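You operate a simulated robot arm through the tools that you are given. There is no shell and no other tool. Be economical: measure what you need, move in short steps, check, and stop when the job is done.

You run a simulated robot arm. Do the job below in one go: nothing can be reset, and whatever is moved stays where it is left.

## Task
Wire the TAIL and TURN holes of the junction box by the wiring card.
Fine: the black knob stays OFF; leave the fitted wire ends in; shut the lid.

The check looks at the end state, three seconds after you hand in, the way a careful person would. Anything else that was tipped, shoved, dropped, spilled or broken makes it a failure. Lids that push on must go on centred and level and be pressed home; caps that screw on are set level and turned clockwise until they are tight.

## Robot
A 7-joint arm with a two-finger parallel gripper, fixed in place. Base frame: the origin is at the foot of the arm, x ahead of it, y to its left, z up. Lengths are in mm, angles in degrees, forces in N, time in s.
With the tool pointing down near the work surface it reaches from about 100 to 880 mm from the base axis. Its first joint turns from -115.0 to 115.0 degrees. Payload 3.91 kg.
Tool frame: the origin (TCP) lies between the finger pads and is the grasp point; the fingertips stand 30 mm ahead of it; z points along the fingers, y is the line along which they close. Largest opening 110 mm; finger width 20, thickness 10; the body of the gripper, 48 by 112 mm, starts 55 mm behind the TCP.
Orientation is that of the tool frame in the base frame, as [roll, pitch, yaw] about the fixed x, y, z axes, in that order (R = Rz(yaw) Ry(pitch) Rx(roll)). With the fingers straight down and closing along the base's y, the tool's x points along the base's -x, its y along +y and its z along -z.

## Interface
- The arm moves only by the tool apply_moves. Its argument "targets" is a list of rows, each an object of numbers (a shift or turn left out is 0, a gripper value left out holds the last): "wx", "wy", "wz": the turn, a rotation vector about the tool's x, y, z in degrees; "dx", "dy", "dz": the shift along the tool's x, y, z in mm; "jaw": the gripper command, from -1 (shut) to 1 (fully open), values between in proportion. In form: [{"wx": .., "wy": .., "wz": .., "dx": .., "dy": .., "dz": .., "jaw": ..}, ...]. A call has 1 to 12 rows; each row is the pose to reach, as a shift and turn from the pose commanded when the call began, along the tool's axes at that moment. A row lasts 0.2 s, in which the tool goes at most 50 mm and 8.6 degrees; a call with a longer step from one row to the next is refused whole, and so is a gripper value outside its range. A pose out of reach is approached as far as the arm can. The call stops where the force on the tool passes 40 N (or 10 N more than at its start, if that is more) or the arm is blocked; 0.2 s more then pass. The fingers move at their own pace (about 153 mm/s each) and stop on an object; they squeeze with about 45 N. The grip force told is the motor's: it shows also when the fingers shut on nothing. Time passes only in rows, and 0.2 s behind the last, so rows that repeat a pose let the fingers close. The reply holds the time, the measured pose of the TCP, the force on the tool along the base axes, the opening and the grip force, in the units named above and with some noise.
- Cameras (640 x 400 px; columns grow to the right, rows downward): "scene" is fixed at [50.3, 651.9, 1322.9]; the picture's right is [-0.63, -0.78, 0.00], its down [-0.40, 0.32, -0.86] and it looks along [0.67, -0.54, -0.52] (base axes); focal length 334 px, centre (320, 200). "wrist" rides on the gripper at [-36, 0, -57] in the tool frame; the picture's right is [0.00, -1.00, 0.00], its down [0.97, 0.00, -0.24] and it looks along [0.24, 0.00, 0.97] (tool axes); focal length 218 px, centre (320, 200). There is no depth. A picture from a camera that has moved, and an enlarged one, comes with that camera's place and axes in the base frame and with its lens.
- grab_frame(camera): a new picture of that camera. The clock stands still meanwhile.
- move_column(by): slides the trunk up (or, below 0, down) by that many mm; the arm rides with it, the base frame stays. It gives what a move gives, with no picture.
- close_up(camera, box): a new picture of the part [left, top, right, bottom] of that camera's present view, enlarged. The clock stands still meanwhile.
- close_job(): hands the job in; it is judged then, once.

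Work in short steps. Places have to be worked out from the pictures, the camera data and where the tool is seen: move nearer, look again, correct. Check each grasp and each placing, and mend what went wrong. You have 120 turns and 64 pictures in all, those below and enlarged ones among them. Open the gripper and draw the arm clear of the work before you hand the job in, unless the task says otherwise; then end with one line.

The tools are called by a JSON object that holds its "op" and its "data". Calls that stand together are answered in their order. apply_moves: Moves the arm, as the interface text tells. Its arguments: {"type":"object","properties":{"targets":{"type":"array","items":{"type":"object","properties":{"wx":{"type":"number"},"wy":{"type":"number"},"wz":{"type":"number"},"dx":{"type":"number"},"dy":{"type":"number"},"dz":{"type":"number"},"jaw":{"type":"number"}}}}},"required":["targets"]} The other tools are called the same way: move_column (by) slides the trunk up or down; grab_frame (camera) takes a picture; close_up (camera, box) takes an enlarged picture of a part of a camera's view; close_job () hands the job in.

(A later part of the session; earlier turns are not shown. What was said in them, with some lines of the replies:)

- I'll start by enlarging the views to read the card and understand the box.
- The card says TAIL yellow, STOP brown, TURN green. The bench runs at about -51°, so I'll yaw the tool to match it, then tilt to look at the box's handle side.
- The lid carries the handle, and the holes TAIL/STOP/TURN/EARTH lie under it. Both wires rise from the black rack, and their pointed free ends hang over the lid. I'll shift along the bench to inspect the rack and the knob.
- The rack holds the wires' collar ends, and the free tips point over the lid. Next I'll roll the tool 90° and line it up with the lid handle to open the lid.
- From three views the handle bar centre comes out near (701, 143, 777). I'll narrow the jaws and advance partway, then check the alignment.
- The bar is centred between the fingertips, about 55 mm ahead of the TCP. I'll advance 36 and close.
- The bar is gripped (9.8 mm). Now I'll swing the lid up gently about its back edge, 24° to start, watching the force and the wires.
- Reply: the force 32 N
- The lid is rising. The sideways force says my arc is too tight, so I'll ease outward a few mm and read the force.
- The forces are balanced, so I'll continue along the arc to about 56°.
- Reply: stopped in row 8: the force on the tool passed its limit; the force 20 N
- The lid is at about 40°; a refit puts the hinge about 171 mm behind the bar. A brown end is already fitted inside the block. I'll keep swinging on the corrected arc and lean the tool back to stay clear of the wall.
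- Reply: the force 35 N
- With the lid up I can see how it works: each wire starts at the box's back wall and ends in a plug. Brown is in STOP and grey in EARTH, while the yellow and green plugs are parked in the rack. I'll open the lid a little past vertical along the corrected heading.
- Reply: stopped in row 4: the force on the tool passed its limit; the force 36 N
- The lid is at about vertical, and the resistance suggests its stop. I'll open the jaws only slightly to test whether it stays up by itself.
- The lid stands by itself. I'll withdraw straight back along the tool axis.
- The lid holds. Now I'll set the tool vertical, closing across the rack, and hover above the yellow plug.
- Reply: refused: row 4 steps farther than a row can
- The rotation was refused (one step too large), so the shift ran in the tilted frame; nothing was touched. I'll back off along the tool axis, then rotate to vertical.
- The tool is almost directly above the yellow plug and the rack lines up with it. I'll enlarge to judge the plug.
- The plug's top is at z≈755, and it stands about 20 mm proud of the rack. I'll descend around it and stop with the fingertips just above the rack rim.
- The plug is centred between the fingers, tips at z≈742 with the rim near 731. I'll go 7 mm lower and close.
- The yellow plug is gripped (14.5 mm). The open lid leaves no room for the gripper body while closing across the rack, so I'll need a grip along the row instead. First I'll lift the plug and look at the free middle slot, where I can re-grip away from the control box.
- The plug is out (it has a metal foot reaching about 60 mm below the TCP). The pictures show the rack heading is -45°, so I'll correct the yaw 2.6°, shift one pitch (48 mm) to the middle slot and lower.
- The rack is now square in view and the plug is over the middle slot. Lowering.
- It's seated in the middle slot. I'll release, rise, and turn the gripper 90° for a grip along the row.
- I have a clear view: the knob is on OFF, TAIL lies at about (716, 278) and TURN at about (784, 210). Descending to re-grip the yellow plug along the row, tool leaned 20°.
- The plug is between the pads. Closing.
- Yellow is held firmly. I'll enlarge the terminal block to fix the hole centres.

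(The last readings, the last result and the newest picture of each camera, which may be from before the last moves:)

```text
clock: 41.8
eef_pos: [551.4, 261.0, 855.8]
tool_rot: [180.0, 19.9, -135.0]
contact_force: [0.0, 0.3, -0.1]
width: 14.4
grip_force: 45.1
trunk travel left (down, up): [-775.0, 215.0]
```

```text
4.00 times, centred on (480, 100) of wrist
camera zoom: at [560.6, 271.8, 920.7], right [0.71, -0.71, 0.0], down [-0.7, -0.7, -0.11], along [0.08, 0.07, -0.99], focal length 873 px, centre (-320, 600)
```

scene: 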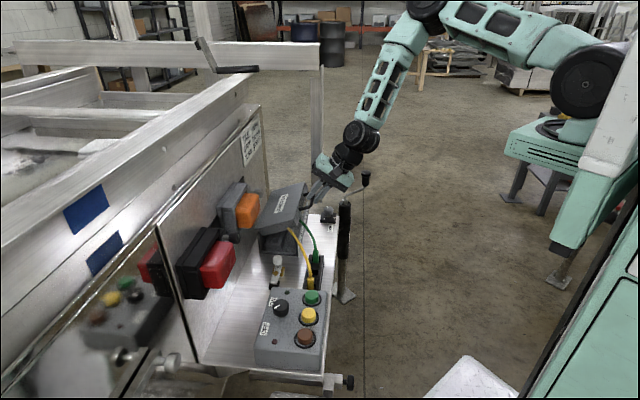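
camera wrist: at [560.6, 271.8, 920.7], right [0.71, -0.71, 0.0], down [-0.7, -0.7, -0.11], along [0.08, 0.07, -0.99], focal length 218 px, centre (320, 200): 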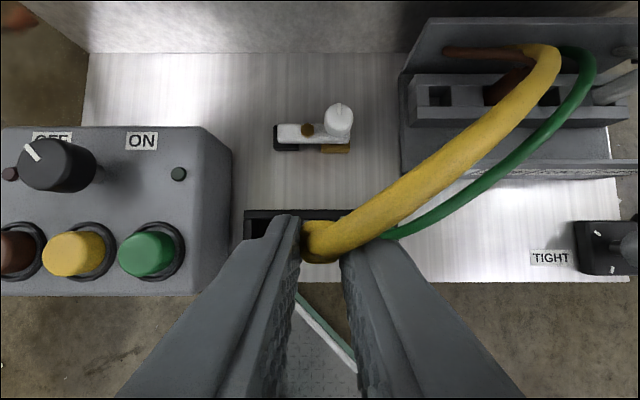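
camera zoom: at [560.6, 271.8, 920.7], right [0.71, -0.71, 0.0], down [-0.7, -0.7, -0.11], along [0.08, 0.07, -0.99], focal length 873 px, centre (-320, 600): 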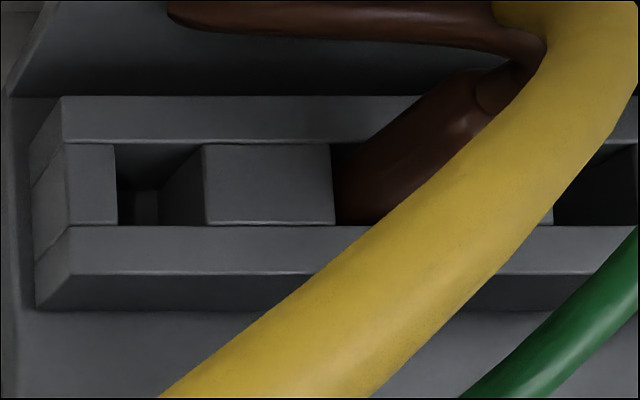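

From this I place TAIL at about (713, 275.5) with block top z≈740. I'll carry the plug above it, slightly higher.

{"op": "apply_moves", "data": {"targets": [{"dx": -5.1, "dz": -14.1}, {"dx": -25, "dy": -20, "dz": -6}, {"dx": -50, "dy": -42, "dz": 3}, {"dx": -75, "dy": -64, "dz": 12}, {"dx": -98, "dy": -86, "dz": 20}, {"dx": -116.7, "dy": -103, "dz": 26.5}, {"dx": -116.7, "dy": -103, "dz": 26.5}]}}

{"op": "grab_frame", "data": {"camera": "wrist"}}

{"op": "close_up", "data": {"camera": "scene", "box": [230, 160, 350, 260]}}

```text
clock: 43.4
eef_pos: [706.3, 273.3, 868.9]
tool_rot: [-180.0, 20.0, -135.0]
contact_force: [0.2, 0.1, 0.1]
width: 14.4
grip_force: 44.7
trunk travel left (down, up): [-775.0, 215.0]
```

```text
21 pictures are left
camera wrist: at [717.3, 282.5, 934.6], right [0.71, -0.71, 0.0], down [-0.7, -0.7, -0.11], along [0.07, 0.07, -0.99], focal length 218 px, centre (320, 200)
```

wrist: 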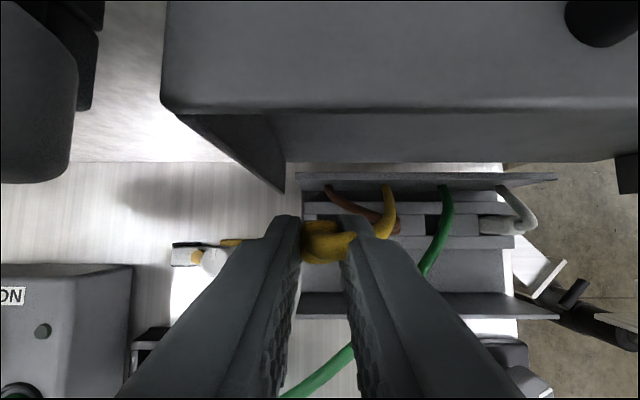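

```text
4.00 times, centred on (290, 210) of scene
camera zoom: at [50.3, 651.9, 1322.9], right [-0.63, -0.78, 0.0], down [-0.4, 0.32, -0.86], along [0.67, -0.54, -0.52], focal length 1338 px, centre (440, 160)
```

zoom: 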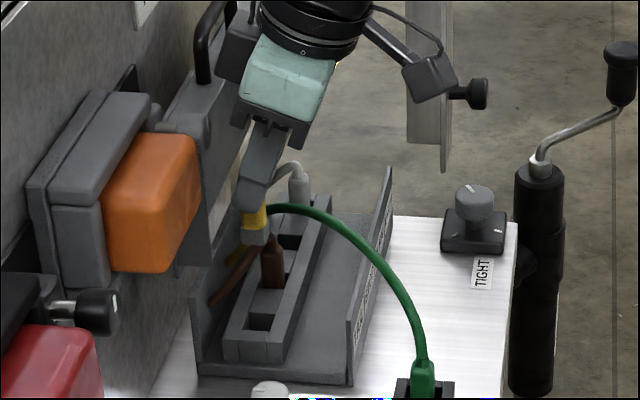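

{"op": "close_up", "data": {"camera": "wrist", "box": [290, 160, 530, 310]}}

```text
2.67 times, centred on (410, 235) of wrist
camera zoom: at [717.3, 282.5, 934.6], right [0.71, -0.71, 0.0], down [-0.7, -0.7, -0.11], along [0.07, 0.07, -0.99], focal length 582 px, centre (80, 107)
```

zoom: 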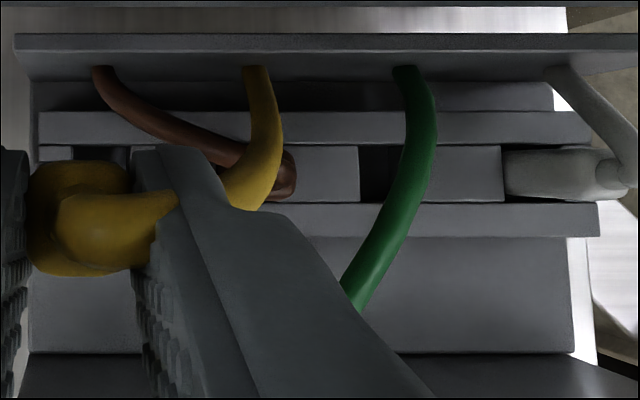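

This near view puts TAIL about 7 mm further along the row and 6 mm further back than the plug. I'll correct and lower until the foot is just above the block.

{"op": "apply_moves", "data": {"targets": [{"dx": -5.8, "dy": -7.3, "dz": 2.1}, {"dx": 1, "dy": -7.3, "dz": 21}, {"dx": 8, "dy": -7.3, "dz": 40}, {"dx": 12, "dy": -7.3, "dz": 51}, {"dx": 13, "dy": -7.3, "dz": 54}, {"dx": 13, "dy": -7.3, "dz": 54}]}}

{"op": "close_up", "data": {"camera": "scene", "box": [245, 200, 325, 250]}}

{"op": "close_up", "data": {"camera": "wrist", "box": [240, 140, 480, 290]}}

```text
clock: 44.8
eef_pos: [714.9, 271.4, 815.4]
tool_rot: [-179.9, 19.9, -135.0]
contact_force: [-0.1, 0.0, 0.0]
width: 14.2
grip_force: 44.9
trunk travel left (down, up): [-775.0, 215.0]
```

```text
8.00 times, centred on (285, 225) of scene
camera zoom: at [50.3, 651.9, 1322.9], right [-0.63, -0.78, 0.0], down [-0.4, 0.32, -0.86], along [0.67, -0.54, -0.52], focal length 2676 px, centre (600, 0)
```

zoom: 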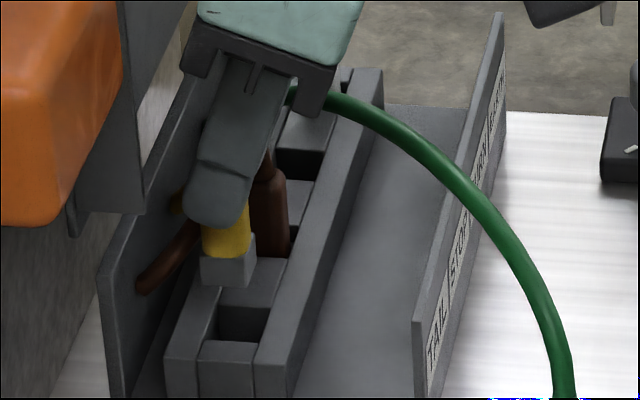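

```text
2.67 times, centred on (360, 215) of wrist
camera zoom: at [726.6, 281.8, 879.9], right [0.71, -0.71, 0.0], down [-0.7, -0.7, -0.11], along [0.08, 0.07, -0.99], focal length 582 px, centre (213, 160)
```

zoom: 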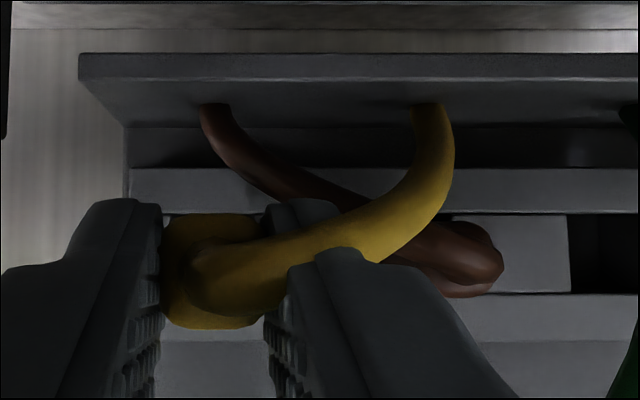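

The wrist view says aligned, but the scene view hints the hole is a few mm toward the front. I'll look more closely before inserting.

{"op": "close_up", "data": {"camera": "scene", "box": [262, 222, 294, 252]}}

```text
13.33 times, centred on (278, 237) of scene
camera zoom: at [50.3, 651.9, 1322.9], right [-0.63, -0.78, 0.0], down [-0.4, 0.32, -0.86], along [0.67, -0.54, -0.52], focal length 4460 px, centre (880, -293)
```

zoom: 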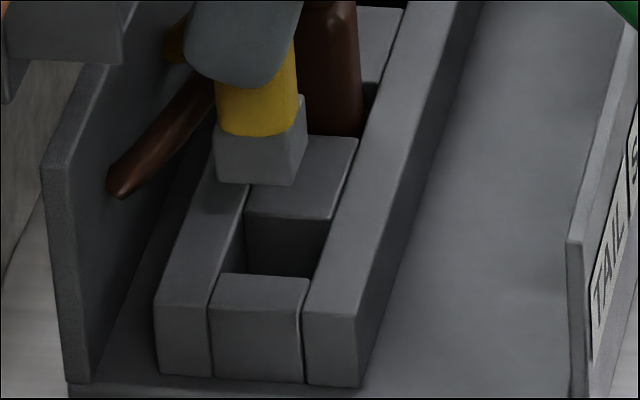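

Foot and channel differ by only about 1.5 mm in width, and the foot sits about 2 mm too far back. I'll shift 1.8 mm forward and lower 14 mm to just above the opening.

{"op": "apply_moves", "data": {"targets": [{"dx": 1.7, "dz": -0.6}, {"dx": 4.1, "dz": 6}, {"dx": 6.5, "dz": 12.6}, {"dx": 6.5, "dz": 12.6}]}}

{"op": "close_up", "data": {"camera": "scene", "box": [262, 222, 294, 252]}}

```text
clock: 45.8
eef_pos: [713.9, 270.5, 801.9]
tool_rot: [-180.0, 20.0, -135.0]
contact_force: [-0.4, 0.3, 0.4]
width: 14.3
grip_force: 45.5
trunk travel left (down, up): [-775.0, 215.0]
```

```text
13.33 times, centred on (278, 237) of scene
camera zoom: at [50.3, 651.9, 1322.9], right [-0.63, -0.78, 0.0], down [-0.4, 0.32, -0.86], along [0.67, -0.54, -0.52], focal length 4460 px, centre (880, -293)
```

zoom: 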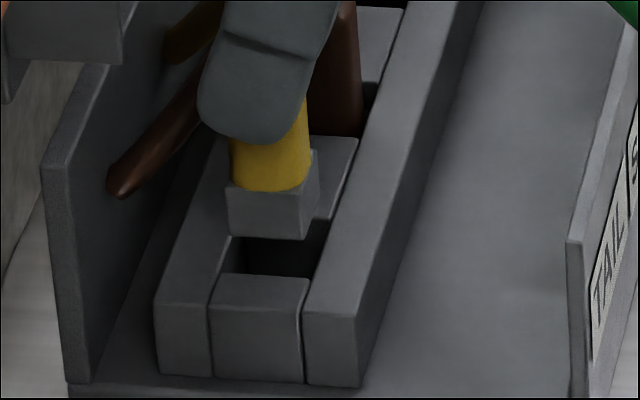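

The foot is centred over the opening with about 7 mm to go. I'll lower it in, watching the force.

{"op": "apply_moves", "data": {"targets": [{"dx": 1.4, "dz": 3.8}, {"dx": 2.7, "dz": 7.5}, {"dx": 4.1, "dz": 11.3}, {"dx": 5.5, "dz": 15}, {"dx": 6.8, "dz": 18.8}, {"dx": 7.5, "dz": 20.7}, {"dx": 7.5, "dz": 20.7}]}}

{"op": "close_up", "data": {"camera": "scene", "box": [262, 222, 294, 252]}}

```text
clock: 47.4
eef_pos: [715.1, 269.8, 779.8]
tool_rot: [-180.0, 19.9, -135.0]
contact_force: [0.2, -0.1, 0.3]
width: 14.4
grip_force: 45.2
trunk travel left (down, up): [-775.0, 215.0]
```

```text
13.33 times, centred on (278, 237) of scene
camera zoom: at [50.3, 651.9, 1322.9], right [-0.63, -0.78, 0.0], down [-0.4, 0.32, -0.86], along [0.67, -0.54, -0.52], focal length 4460 px, centre (880, -293)
```

zoom: 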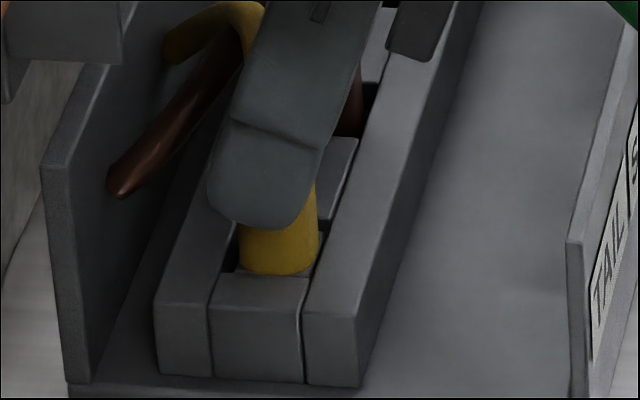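

It's in about 15 mm. Continuing down until it bottoms.

{"op": "apply_moves", "data": {"targets": [{"dx": 1, "dz": 2.8}, {"dx": 1.7, "dz": 4.7}, {"dx": 2.4, "dz": 6.6}, {"dx": 3.1, "dz": 8.5}, {"dx": 3.4, "dz": 9.4}, {"dx": 3.4, "dz": 9.4}]}}

```text
clock: 48.8
eef_pos: [715.6, 271.9, 772.9]
tool_rot: [-179.8, 20.5, -135.0]
contact_force: [-4.7, -1.1, 33.3]
width: 14.4
grip_force: 45.2
trunk travel left (down, up): [-775.0, 215.0]
```

It stopped at 773 with 33 N of force; either it's seated or the fingertips touch the block. I'll ease off, release, withdraw and look.

{"op": "apply_moves", "data": {"targets": [{"dx": -1, "dz": -2.8}, {"dx": -1, "dz": -2.8, "jaw": -0.6}, {"dx": -1, "dz": -2.8, "jaw": -0.6}, {"dx": -7, "dz": -19}, {"dx": -17, "dz": -47}, {"dx": -30, "dz": -83}, {"dx": -30, "dz": -83}]}}

{"op": "close_up", "data": {"camera": "scene", "box": [254, 200, 302, 245]}}

{"op": "close_up", "data": {"camera": "wrist", "box": [280, 160, 520, 310]}}

```text
clock: 50.4
eef_pos: [714.6, 269.6, 856.5]
tool_rot: [-180.0, 19.9, -135.0]
contact_force: [-0.3, 0.4, -0.7]
width: 21.9
grip_force: 0.1
trunk travel left (down, up): [-775.0, 215.0]
```

```text
8.89 times, centred on (278, 222) of scene
camera zoom: at [50.3, 651.9, 1322.9], right [-0.63, -0.78, 0.0], down [-0.4, 0.32, -0.86], along [0.67, -0.54, -0.52], focal length 2973 px, centre (693, 0)
```

zoom: 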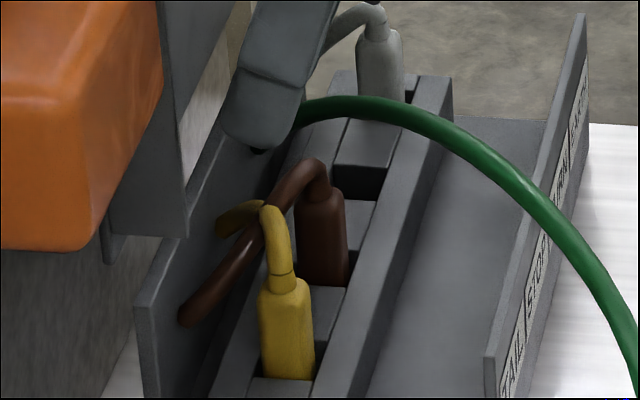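

```text
2.67 times, centred on (400, 235) of wrist
camera zoom: at [724.9, 280.5, 921.9], right [0.71, -0.71, 0.0], down [-0.7, -0.7, -0.11], along [0.07, 0.07, -0.99], focal length 582 px, centre (107, 107)
```

zoom: 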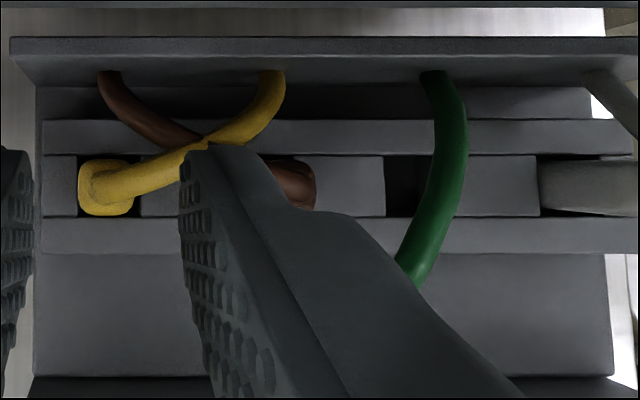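

Yellow sits at the same height as the brown plug, so TAIL is done. Now I'll go above the green plug (about (590, 231)) in the same leaned orientation.

{"op": "apply_moves", "data": {"targets": [{"dx": 23, "dy": 12, "dz": -8.4}, {"dx": 46, "dy": 24, "dz": -16.8}, {"dx": 69, "dy": 36, "dz": -25}, {"dx": 92, "dy": 48, "dz": -33.4}, {"dx": 114.7, "dy": 60.8, "dz": -41.7, "jaw": -0.3}, {"dx": 114.7, "dy": 60.8, "dz": -41.7, "jaw": -0.3}]}}

{"op": "grab_frame", "data": {"camera": "wrist"}}

```text
clock: 51.8
eef_pos: [584.9, 225.3, 860.0]
tool_rot: [180.0, 20.0, -135.1]
contact_force: [0.6, 0.0, 0.2]
width: 38.4
grip_force: 0.0
trunk travel left (down, up): [-775.0, 215.0]
```

```text
11 pictures are left
camera wrist: at [595.6, 236.9, 923.4], right [0.71, -0.71, 0.0], down [-0.7, -0.7, -0.11], along [0.08, 0.07, -0.99], focal length 218 px, centre (320, 200)
```

wrist: 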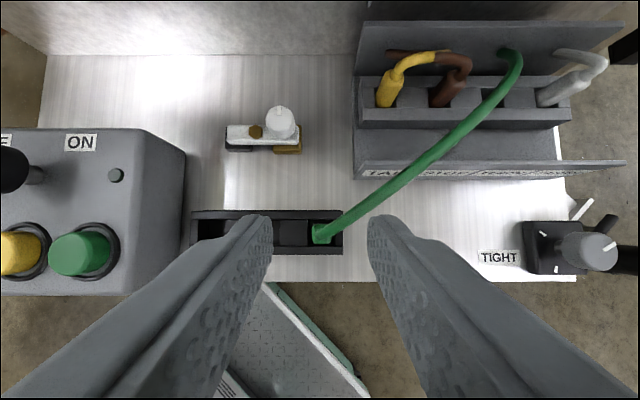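

The green plug is centred below. Descending to grip height and closing.

{"op": "apply_moves", "data": {"targets": [{"dx": 8, "dz": 22}, {"dx": 16, "dz": 44}, {"dx": 23, "dz": 63}, {"dx": 28, "dz": 77}, {"dx": 32.5, "dz": 89.3}, {"dx": 32.5, "dz": 89.3}]}}

{"op": "apply_moves", "data": {"targets": [{"jaw": -1}, {"jaw": -1}, {"jaw": -1}]}}

{"op": "close_up", "data": {"camera": "scene", "box": [270, 200, 370, 280]}}

```text
clock: 53.2
eef_pos: [584.4, 227.0, 762.2]
tool_rot: [-180.0, 20.0, -135.0]
contact_force: [-0.3, 1.4, -0.2]
width: 38.4
grip_force: 0.1
trunk travel left (down, up): [-775.0, 215.0]
```

```text
clock: 54.0
eef_pos: [585.3, 227.1, 762.7]
tool_rot: [180.0, 20.0, -135.0]
contact_force: [-1.3, -0.4, -0.2]
width: 14.2
grip_force: 44.8
trunk travel left (down, up): [-775.0, 215.0]
```

```text
5.00 times, centred on (320, 240) of scene
camera zoom: at [50.3, 651.9, 1322.9], right [-0.63, -0.78, 0.0], down [-0.4, 0.32, -0.86], along [0.67, -0.54, -0.52], focal length 1672 px, centre (320, 0)
```

zoom: 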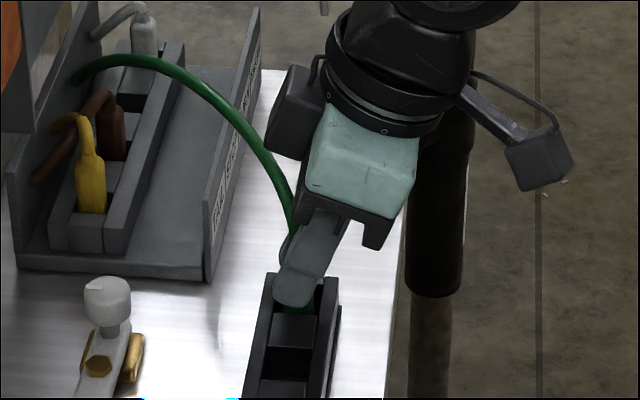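

Green is gripped (14.2 mm). I'll lift it straight up, then carry it the same offset as yellow plus two hole pitches, to above TURN.

{"op": "apply_moves", "data": {"targets": [{"dx": -3.4, "dz": -9.4}, {"dx": -7, "dz": -19}, {"dx": -13, "dz": -36}, {"dx": -21, "dz": -58}, {"dx": -29, "dz": -80}, {"dx": -35.9, "dz": -98.7}, {"dx": -35.9, "dz": -98.7}]}}

{"op": "apply_moves", "data": {"targets": [{"dx": -20, "dy": -27, "dz": 7.3}, {"dx": -40, "dy": -54, "dz": 14.5}, {"dx": -60, "dy": -82, "dz": 21.8}, {"dx": -80, "dy": -109, "dz": 29}, {"dx": -100, "dy": -136, "dz": 36.4}, {"dx": -115.2, "dy": -157.4, "dz": 41.9}, {"dx": -115.2, "dy": -157.4, "dz": 41.9}]}}

{"op": "apply_moves", "data": {"targets": [{"dx": 5, "dz": 14}, {"dx": 10.5, "dz": 28.8}, {"dx": 17, "dz": 46.7}, {"dx": 17, "dz": 46.7}]}}

{"op": "close_up", "data": {"camera": "scene", "box": [268, 195, 300, 225]}}

{"op": "close_up", "data": {"camera": "wrist", "box": [200, 140, 440, 290]}}

```text
clock: 55.6
eef_pos: [584.7, 227.3, 867.6]
tool_rot: [-179.9, 20.1, -135.0]
contact_force: [1.0, -0.2, -0.1]
width: 14.3
grip_force: 44.7
trunk travel left (down, up): [-775.0, 215.0]
```

```text
clock: 57.2
eef_pos: [783.8, 202.5, 866.8]
tool_rot: [180.0, 20.0, -135.0]
contact_force: [-0.1, -0.1, -0.3]
width: 14.2
grip_force: 45.2
trunk travel left (down, up): [-775.0, 215.0]
```

```text
clock: 58.2
eef_pos: [783.5, 201.8, 817.2]
tool_rot: [180.0, 19.9, -135.0]
contact_force: [0.9, 0.0, -0.4]
width: 14.2
grip_force: 45.3
trunk travel left (down, up): [-775.0, 215.0]
```

```text
13.33 times, centred on (284, 210) of scene
camera zoom: at [50.3, 651.9, 1322.9], right [-0.63, -0.78, 0.0], down [-0.4, 0.32, -0.86], along [0.67, -0.54, -0.52], focal length 4460 px, centre (800, 67)
```

zoom: 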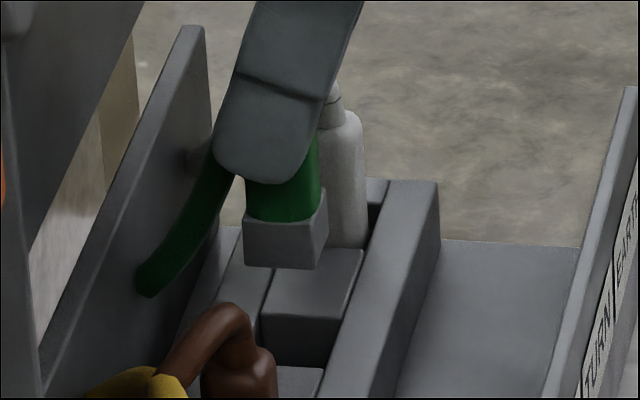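

```text
2.67 times, centred on (320, 215) of wrist
camera zoom: at [793.6, 212.9, 882.9], right [0.71, -0.71, 0.0], down [-0.7, -0.7, -0.11], along [0.08, 0.07, -0.99], focal length 582 px, centre (320, 160)
```

zoom: 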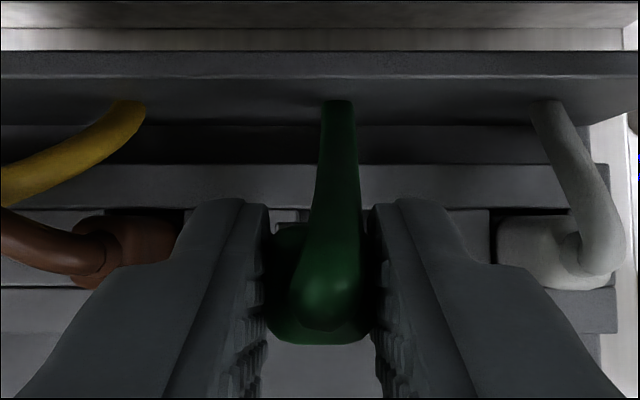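

Across the row it's aligned within about 0.5 mm, but along the row the estimates disagree slightly. I'll lower to just above the hole and look again.

{"op": "apply_moves", "data": {"targets": [{"dx": 2.4, "dz": 5.5}, {"dx": 4.8, "dz": 12}, {"dx": 6.8, "dz": 17.4}, {"dx": 6.8, "dz": 17.4}]}}

{"op": "close_up", "data": {"camera": "scene", "box": [268, 195, 300, 225]}}

```text
clock: 59.2
eef_pos: [784.2, 201.5, 799.6]
tool_rot: [180.0, 20.0, -135.0]
contact_force: [-0.5, 0.2, -0.8]
width: 14.3
grip_force: 44.4
trunk travel left (down, up): [-775.0, 215.0]
```

```text
13.33 times, centred on (284, 210) of scene
camera zoom: at [50.3, 651.9, 1322.9], right [-0.63, -0.78, 0.0], down [-0.4, 0.32, -0.86], along [0.67, -0.54, -0.52], focal length 4460 px, centre (800, 67)
```

zoom: 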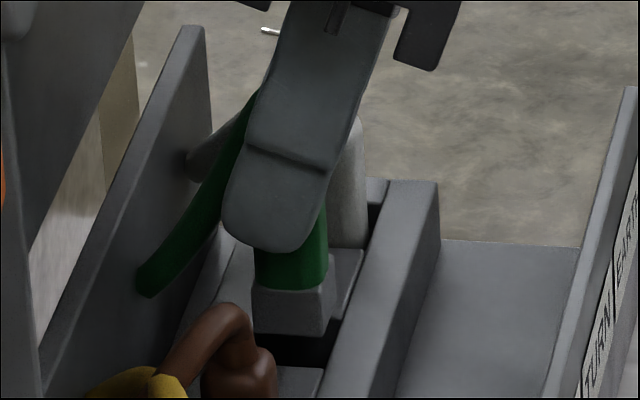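

It's well placed over TURN, with margins on all sides. Lowering in gently.

{"op": "apply_moves", "data": {"targets": [{"dx": 1.1, "dz": 3.9}, {"dx": 2.1, "dz": 6.7}, {"dx": 3.5, "dz": 10.4}, {"dx": 4.8, "dz": 14.1}, {"dx": 6.2, "dz": 17.9}, {"dx": 7.2, "dz": 20.7}, {"dx": 7.2, "dz": 20.7}]}}

```text
clock: 60.4
eef_pos: [787.0, 204.0, 788.2]
tool_rot: [-179.8, 20.6, -135.0]
contact_force: [-1.9, -1.0, 14.5]
width: 14.4
grip_force: 45.6
trunk travel left (down, up): [-775.0, 215.0]
stopped in row 5: the force on the tool passed its limit (the readings are from after the stop); the commanded pose is now the measured one
```

It stopped early at 788. I'll check what it touched.

{"op": "close_up", "data": {"camera": "scene", "box": [268, 195, 300, 225]}}

```text
13.33 times, centred on (284, 210) of scene
camera zoom: at [50.3, 651.9, 1322.9], right [-0.63, -0.78, 0.0], down [-0.4, 0.32, -0.86], along [0.67, -0.54, -0.52], focal length 4460 px, centre (800, 67)
```

zoom: 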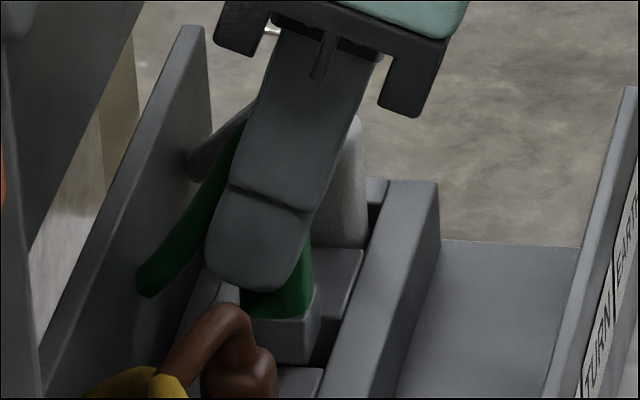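

The foot caught the edge. It needs about 2.8 mm toward the front and 2.5 mm along +row from here. I'll lift 6 mm, correct and re-check.

{"op": "apply_moves", "data": {"targets": [{"dx": -2, "dz": -5.6}, {"wy": 0.5, "dx": 0.6, "dy": -2.5, "dz": -6.6}, {"wy": 0.5, "dx": 0.6, "dy": -2.5, "dz": -6.6}, {"wy": 0.5, "dx": 0.6, "dy": -2.5, "dz": -6.6}]}}

{"op": "close_up", "data": {"camera": "scene", "box": [272, 205, 292, 225]}}

```text
clock: 61.4
eef_pos: [786.1, 200.2, 791.8]
tool_rot: [-179.9, 19.8, -135.0]
contact_force: [-0.1, 0.2, -0.3]
width: 14.3
grip_force: 45.3
trunk travel left (down, up): [-775.0, 215.0]
```

```text
16.00 times, centred on (282, 215) of scene
camera zoom: at [50.3, 651.9, 1322.9], right [-0.63, -0.78, 0.0], down [-0.4, 0.32, -0.86], along [0.67, -0.54, -0.52], focal length 5352 px, centre (928, -40)
```

zoom: 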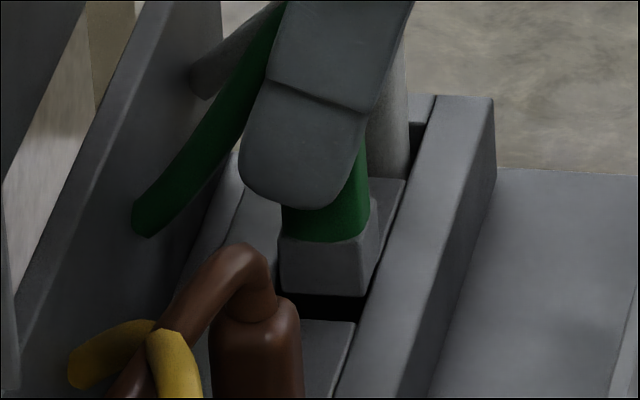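

Along the row it's centred; across, it's about 1.3 mm too far forward. Correcting and lowering in small steps.

{"op": "apply_moves", "data": {"targets": [{"dx": -1.2, "dz": 0.5}, {"dx": -0.2, "dz": 3.3}, {"dx": 0.8, "dz": 6.1}, {"dx": 1.9, "dz": 8.9}, {"dx": 2.9, "dz": 11.8}, {"dx": 3.9, "dz": 14.6}, {"dx": 4.6, "dz": 16.5}, {"dx": 4.6, "dz": 16.5}]}}

```text
clock: 63.2
eef_pos: [787.2, 201.0, 773.4]
tool_rot: [-179.8, 20.1, -135.1]
contact_force: [-0.6, 1.3, -0.4]
width: 14.3
grip_force: 45.1
trunk travel left (down, up): [-775.0, 215.0]
```

It went in freely to 773. Now I'll press it down until it bottoms.

{"op": "apply_moves", "data": {"targets": [{"dx": 0.7, "dz": 1.9}, {"dx": 1.4, "dz": 3.8}, {"dx": 2, "dz": 5.6}, {"dx": 2, "dz": 5.6}]}}

```text
clock: 64.2
eef_pos: [786.6, 200.4, 767.8]
tool_rot: [-179.8, 20.1, -135.1]
contact_force: [-0.1, -0.1, 0.1]
width: 14.2
grip_force: 44.8
trunk travel left (down, up): [-775.0, 215.0]
```

Still no resistance, so the plug probably slid up a bit in the grip earlier. Continuing down a few more mm.

{"op": "apply_moves", "data": {"targets": [{"dx": 0.7, "dz": 1.9}, {"dx": 1.4, "dz": 3.8}, {"dx": 2, "dz": 5.6}, {"dx": 2.4, "dz": 6.6}, {"dx": 2.4, "dz": 6.6}]}}

{"op": "close_up", "data": {"camera": "scene", "box": [260, 195, 308, 240]}}

```text
clock: 65.1
eef_pos: [789.0, 202.8, 767.8]
tool_rot: [-179.7, 20.5, -135.0]
contact_force: [-5.2, -4.4, 17.1]
width: 14.3
grip_force: 44.7
trunk travel left (down, up): [-775.0, 215.0]
stopped in row 4: the force on the tool passed its limit (the readings are from after the stop); the commanded pose is now the measured one
```

```text
8.89 times, centred on (284, 218) of scene
camera zoom: at [50.3, 651.9, 1322.9], right [-0.63, -0.78, 0.0], down [-0.4, 0.32, -0.86], along [0.67, -0.54, -0.52], focal length 2973 px, centre (640, 44)
```

zoom: 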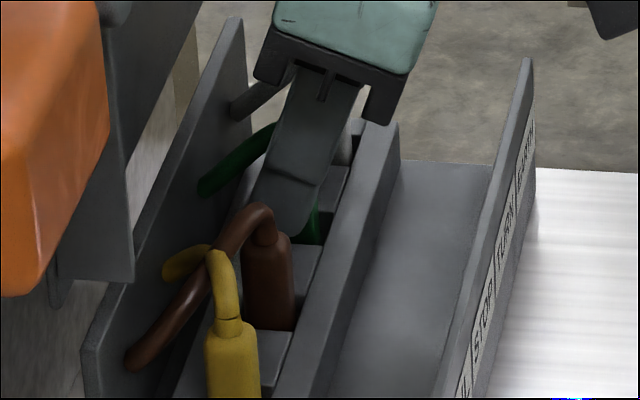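

Contact reached with about 40 N. I'll ease off, release, withdraw and check the height.

{"op": "apply_moves", "data": {"targets": [{"dx": -0.2, "dz": -1}, {"dx": -0.2, "dz": -1, "jaw": -0.6}, {"dx": -0.2, "dz": -1, "jaw": -0.6}, {"dx": -7, "dz": -19}, {"dx": -17, "dz": -47}, {"dx": -32, "dz": -87}, {"dx": -10, "dz": -112}, {"dx": 10, "dz": -130}, {"dx": 10, "dz": -130}]}}

{"op": "close_up", "data": {"camera": "scene", "box": [260, 195, 308, 240]}}

```text
clock: 67.1
eef_pos: [749.8, 163.5, 883.0]
tool_rot: [-179.8, 20.3, -135.0]
contact_force: [0.4, -0.1, -0.2]
width: 22.2
grip_force: 0.0
trunk travel left (down, up): [-775.0, 215.0]
```

```text
8.89 times, centred on (284, 218) of scene
camera zoom: at [50.3, 651.9, 1322.9], right [-0.63, -0.78, 0.0], down [-0.4, 0.32, -0.86], along [0.67, -0.54, -0.52], focal length 2973 px, centre (640, 44)
```

zoom: 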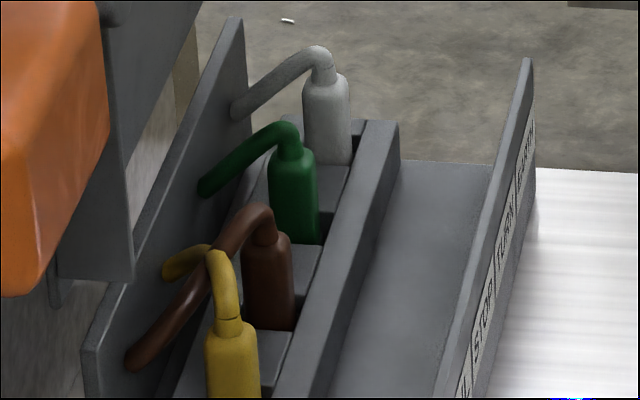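

All four plugs stand at the same height: TAIL yellow, STOP brown, TURN green, EARTH grey. Now I'll go back to the lid handle to shut it: rise, lean 34° and roll 90°.

{"op": "apply_moves", "data": {"targets": [{"dx": -14, "dz": -38}, {"dx": -28, "dz": -75}, {"dx": -41, "dz": -110}, {"dx": -53.8, "dz": -145.4}, {"wy": -7, "dx": -53.8, "dz": -145.4}, {"wy": -13.7, "dx": -53.8, "dz": -145.4}, {"wy": -13.7, "dx": -53.8, "dz": -145.4}]}}

{"op": "apply_moves", "data": {"targets": [{"wz": 8.2}, {"wz": 16.4}, {"wz": 24.6}, {"wz": 32.8}, {"wz": 41}, {"wz": 49.2}, {"wz": 57.4}, {"wz": 65.6}, {"wz": 73.8}, {"wz": 82}, {"wz": 90}, {"wz": 90}]}}

```text
clock: 68.7
eef_pos: [748.3, 162.8, 1037.6]
tool_rot: [-179.8, 34.2, -135.1]
contact_force: [-0.6, 0.1, -0.4]
width: 22.1
grip_force: 0.1
trunk travel left (down, up): [-775.0, 215.0]
```

```text
clock: 71.3
eef_pos: [749.7, 164.9, 1039.4]
tool_rot: [146.0, 0.0, 134.8]
contact_force: [-0.9, -0.4, -0.2]
width: 22.0
grip_force: 0.1
trunk travel left (down, up): [-775.0, 215.0]
```

{"op": "apply_moves", "data": {"targets": [{"dx": 12, "dy": 11, "dz": 20, "jaw": -0.4}, {"dx": 23, "dy": 22, "dz": 45}, {"dx": 23, "dy": 22, "dz": 57}, {"dx": 23, "dy": 22, "dz": 57}]}}

{"op": "grab_frame", "data": {"camera": "wrist"}}

```text
clock: 72.3
eef_pos: [770.0, 216.3, 1003.5]
tool_rot: [146.0, 0.2, 134.9]
contact_force: [-0.2, 0.3, -0.3]
width: 33.0
grip_force: 0.1
trunk travel left (down, up): [-775.0, 215.0]
```

```text
2 pictures are left
camera wrist: at [771.8, 168.1, 1050.6], right [-0.59, -0.59, -0.56], down [-0.78, 0.59, 0.2], along [0.22, 0.55, -0.81], focal length 218 px, centre (320, 200)
```

wrist: 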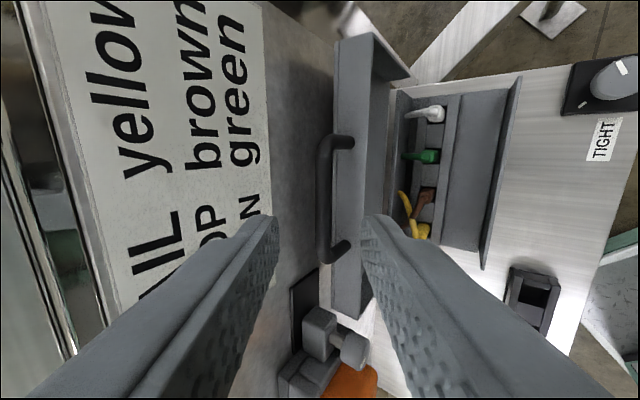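

The bar is about 3 mm off the jaw centre. I'll correct, advance 58 and grip.

{"op": "apply_moves", "data": {"targets": [{"dx": -2, "dy": -3, "dz": 20}, {"dx": -2, "dy": -3, "dz": 40}, {"dx": -2, "dy": -3, "dz": 52}, {"dx": -2, "dy": -3, "dz": 58}, {"dx": -2, "dy": -3, "dz": 58}]}}

{"op": "apply_moves", "data": {"targets": [{"jaw": -1}, {"jaw": -1}, {"jaw": -1}]}}

```text
clock: 73.5
eef_pos: [792.2, 234.7, 953.6]
tool_rot: [145.9, 0.2, 134.9]
contact_force: [-0.6, 0.3, -0.3]
width: 33.2
grip_force: 0.1
trunk travel left (down, up): [-775.0, 215.0]
```

```text
clock: 74.3
eef_pos: [792.0, 235.6, 953.2]
tool_rot: [146.0, 0.2, 134.8]
contact_force: [-1.4, -0.2, -0.4]
width: 9.3
grip_force: 45.1
trunk travel left (down, up): [-775.0, 215.0]
```

The bar is gripped (9.3 mm). Closing along the fitted arc, first half.

{"op": "apply_moves", "data": {"targets": [{"wx": -1, "dy": -10.6, "dz": -5.6}, {"wx": -2, "dy": -21.4, "dz": -10.5}, {"wx": -3, "dy": -32.8, "dz": -14.2}, {"wx": -4, "dy": -44.3, "dz": -17.3}, {"wx": -5, "dy": -56.1, "dz": -19.3}, {"wx": -6, "dy": -68, "dz": -20.8}, {"wx": -7, "dy": -80, "dz": -21}, {"wx": -8, "dy": -91.8, "dz": -20.5}, {"wx": -9, "dy": -103.7, "dz": -18.8}, {"wx": -10, "dy": -115.5, "dz": -16.5}, {"wx": -10, "dy": -115.5, "dz": -16.5}]}}

```text
clock: 76.7
eef_pos: [716.9, 161.4, 902.4]
tool_rot: [136.1, 0.1, 135.1]
contact_force: [0.5, 11.5, -7.3]
width: 9.2
grip_force: 44.7
trunk travel left (down, up): [-775.0, 215.0]
```

Forces are low and the position matches the arc. Second half, slower near the end.

{"op": "apply_moves", "data": {"targets": [{"wx": -1, "dy": -11.9, "dz": 1.2}, {"wx": -2, "dy": -23.6, "dz": 3.5}, {"wx": -3, "dy": -35.2, "dz": 6.5}, {"wx": -4, "dy": -46.6, "dz": 10.5}, {"wx": -5, "dy": -57.5, "dz": 15.4}, {"wx": -6, "dy": -68, "dz": 21}, {"wx": -7, "dy": -78, "dz": 27.5}, {"wx": -8, "dy": -87.6, "dz": 34.5}, {"wx": -9.5, "dy": -99.4, "dz": 45.2}, {"wx": -11, "dy": -106, "dz": 52.5}, {"wx": -11, "dy": -107.4, "dz": 53.9}, {"wx": -11, "dy": -107.4, "dz": 53.9}]}}

{"op": "close_up", "data": {"camera": "scene", "box": [230, 170, 350, 270]}}

```text
clock: 79.3
eef_pos: [690.0, 133.4, 789.2]
tool_rot: [125.1, 0.1, 135.0]
contact_force: [-9.9, 3.9, -1.0]
width: 9.0
grip_force: 44.9
trunk travel left (down, up): [-775.0, 215.0]
```

```text
4.00 times, centred on (290, 220) of scene
camera zoom: at [50.3, 651.9, 1322.9], right [-0.63, -0.78, 0.0], down [-0.4, 0.32, -0.86], along [0.67, -0.54, -0.52], focal length 1338 px, centre (440, 120)
```

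zoom: 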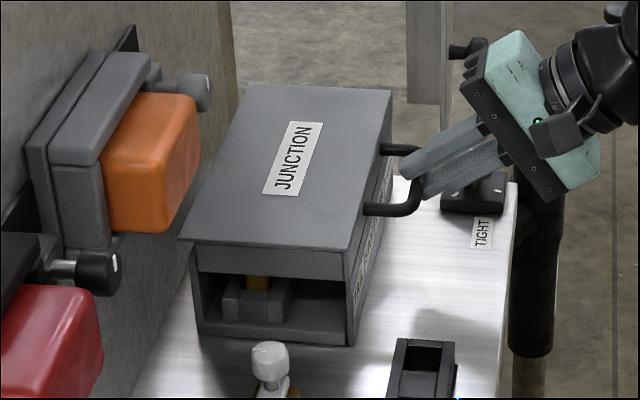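

The lid is down at its original height. I'll press lightly to be sure it is home.

{"op": "apply_moves", "data": {"targets": [{"dy": -1.2, "dz": 0.9}, {"dy": -2.5, "dz": 1.7}, {"dy": -2.5, "dz": 1.7}]}}

```text
clock: 80.1
eef_pos: [689.5, 133.1, 788.5]
tool_rot: [124.8, 0.2, 135.0]
contact_force: [-15.7, -1.6, 15.6]
width: 9.0
grip_force: 44.9
trunk travel left (down, up): [-775.0, 215.0]
```

The lid is firm against its stop (16 N, hardly moved). I'll ease back, open the jaws and withdraw along the tool axis.

{"op": "apply_moves", "data": {"targets": [{"dy": 2.5, "dz": -1.7}, {"dy": 2.5, "dz": -1.7, "jaw": -0.6}, {"dy": 2.5, "dz": -1.7, "jaw": -0.5}, {"dy": 2.5, "dz": -12}, {"dy": 2.5, "dz": -30}, {"dy": 2.5, "dz": -60}, {"dy": 2.5, "dz": -100}, {"dy": 2.5, "dz": -150}, {"dy": 2.5, "dz": -190}, {"dy": 2.5, "dz": -190}]}}

{"op": "grab_frame", "data": {"camera": "scene"}}

```text
clock: 82.3
eef_pos: [580.7, 25.0, 898.3]
tool_rot: [125.0, 0.2, 134.9]
contact_force: [-0.4, 0.5, 1.4]
width: 27.7
grip_force: 0.1
trunk travel left (down, up): [-775.0, 215.0]
```

```text
0 pictures are left
```

scene: 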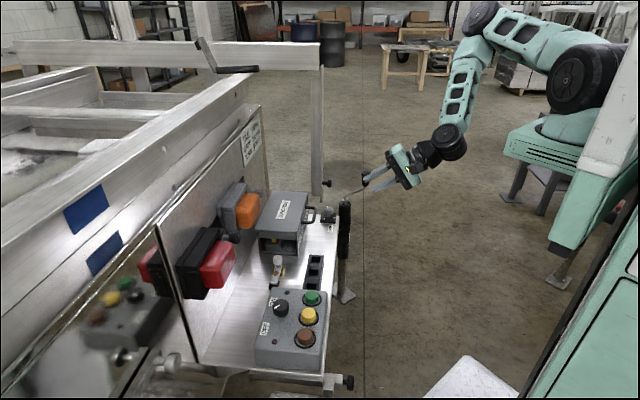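

The lid is shut, the rack is empty, the knob is still on OFF and the arm is clear. Handing in.

{"op": "close_job", "data": {}}

```text
The job is handed in.
```

The yellow wire is in TAIL and the green wire is in TURN, as the wiring card says; the brown and grey ends were left in, the black knob is still OFF, and the lid is shut.
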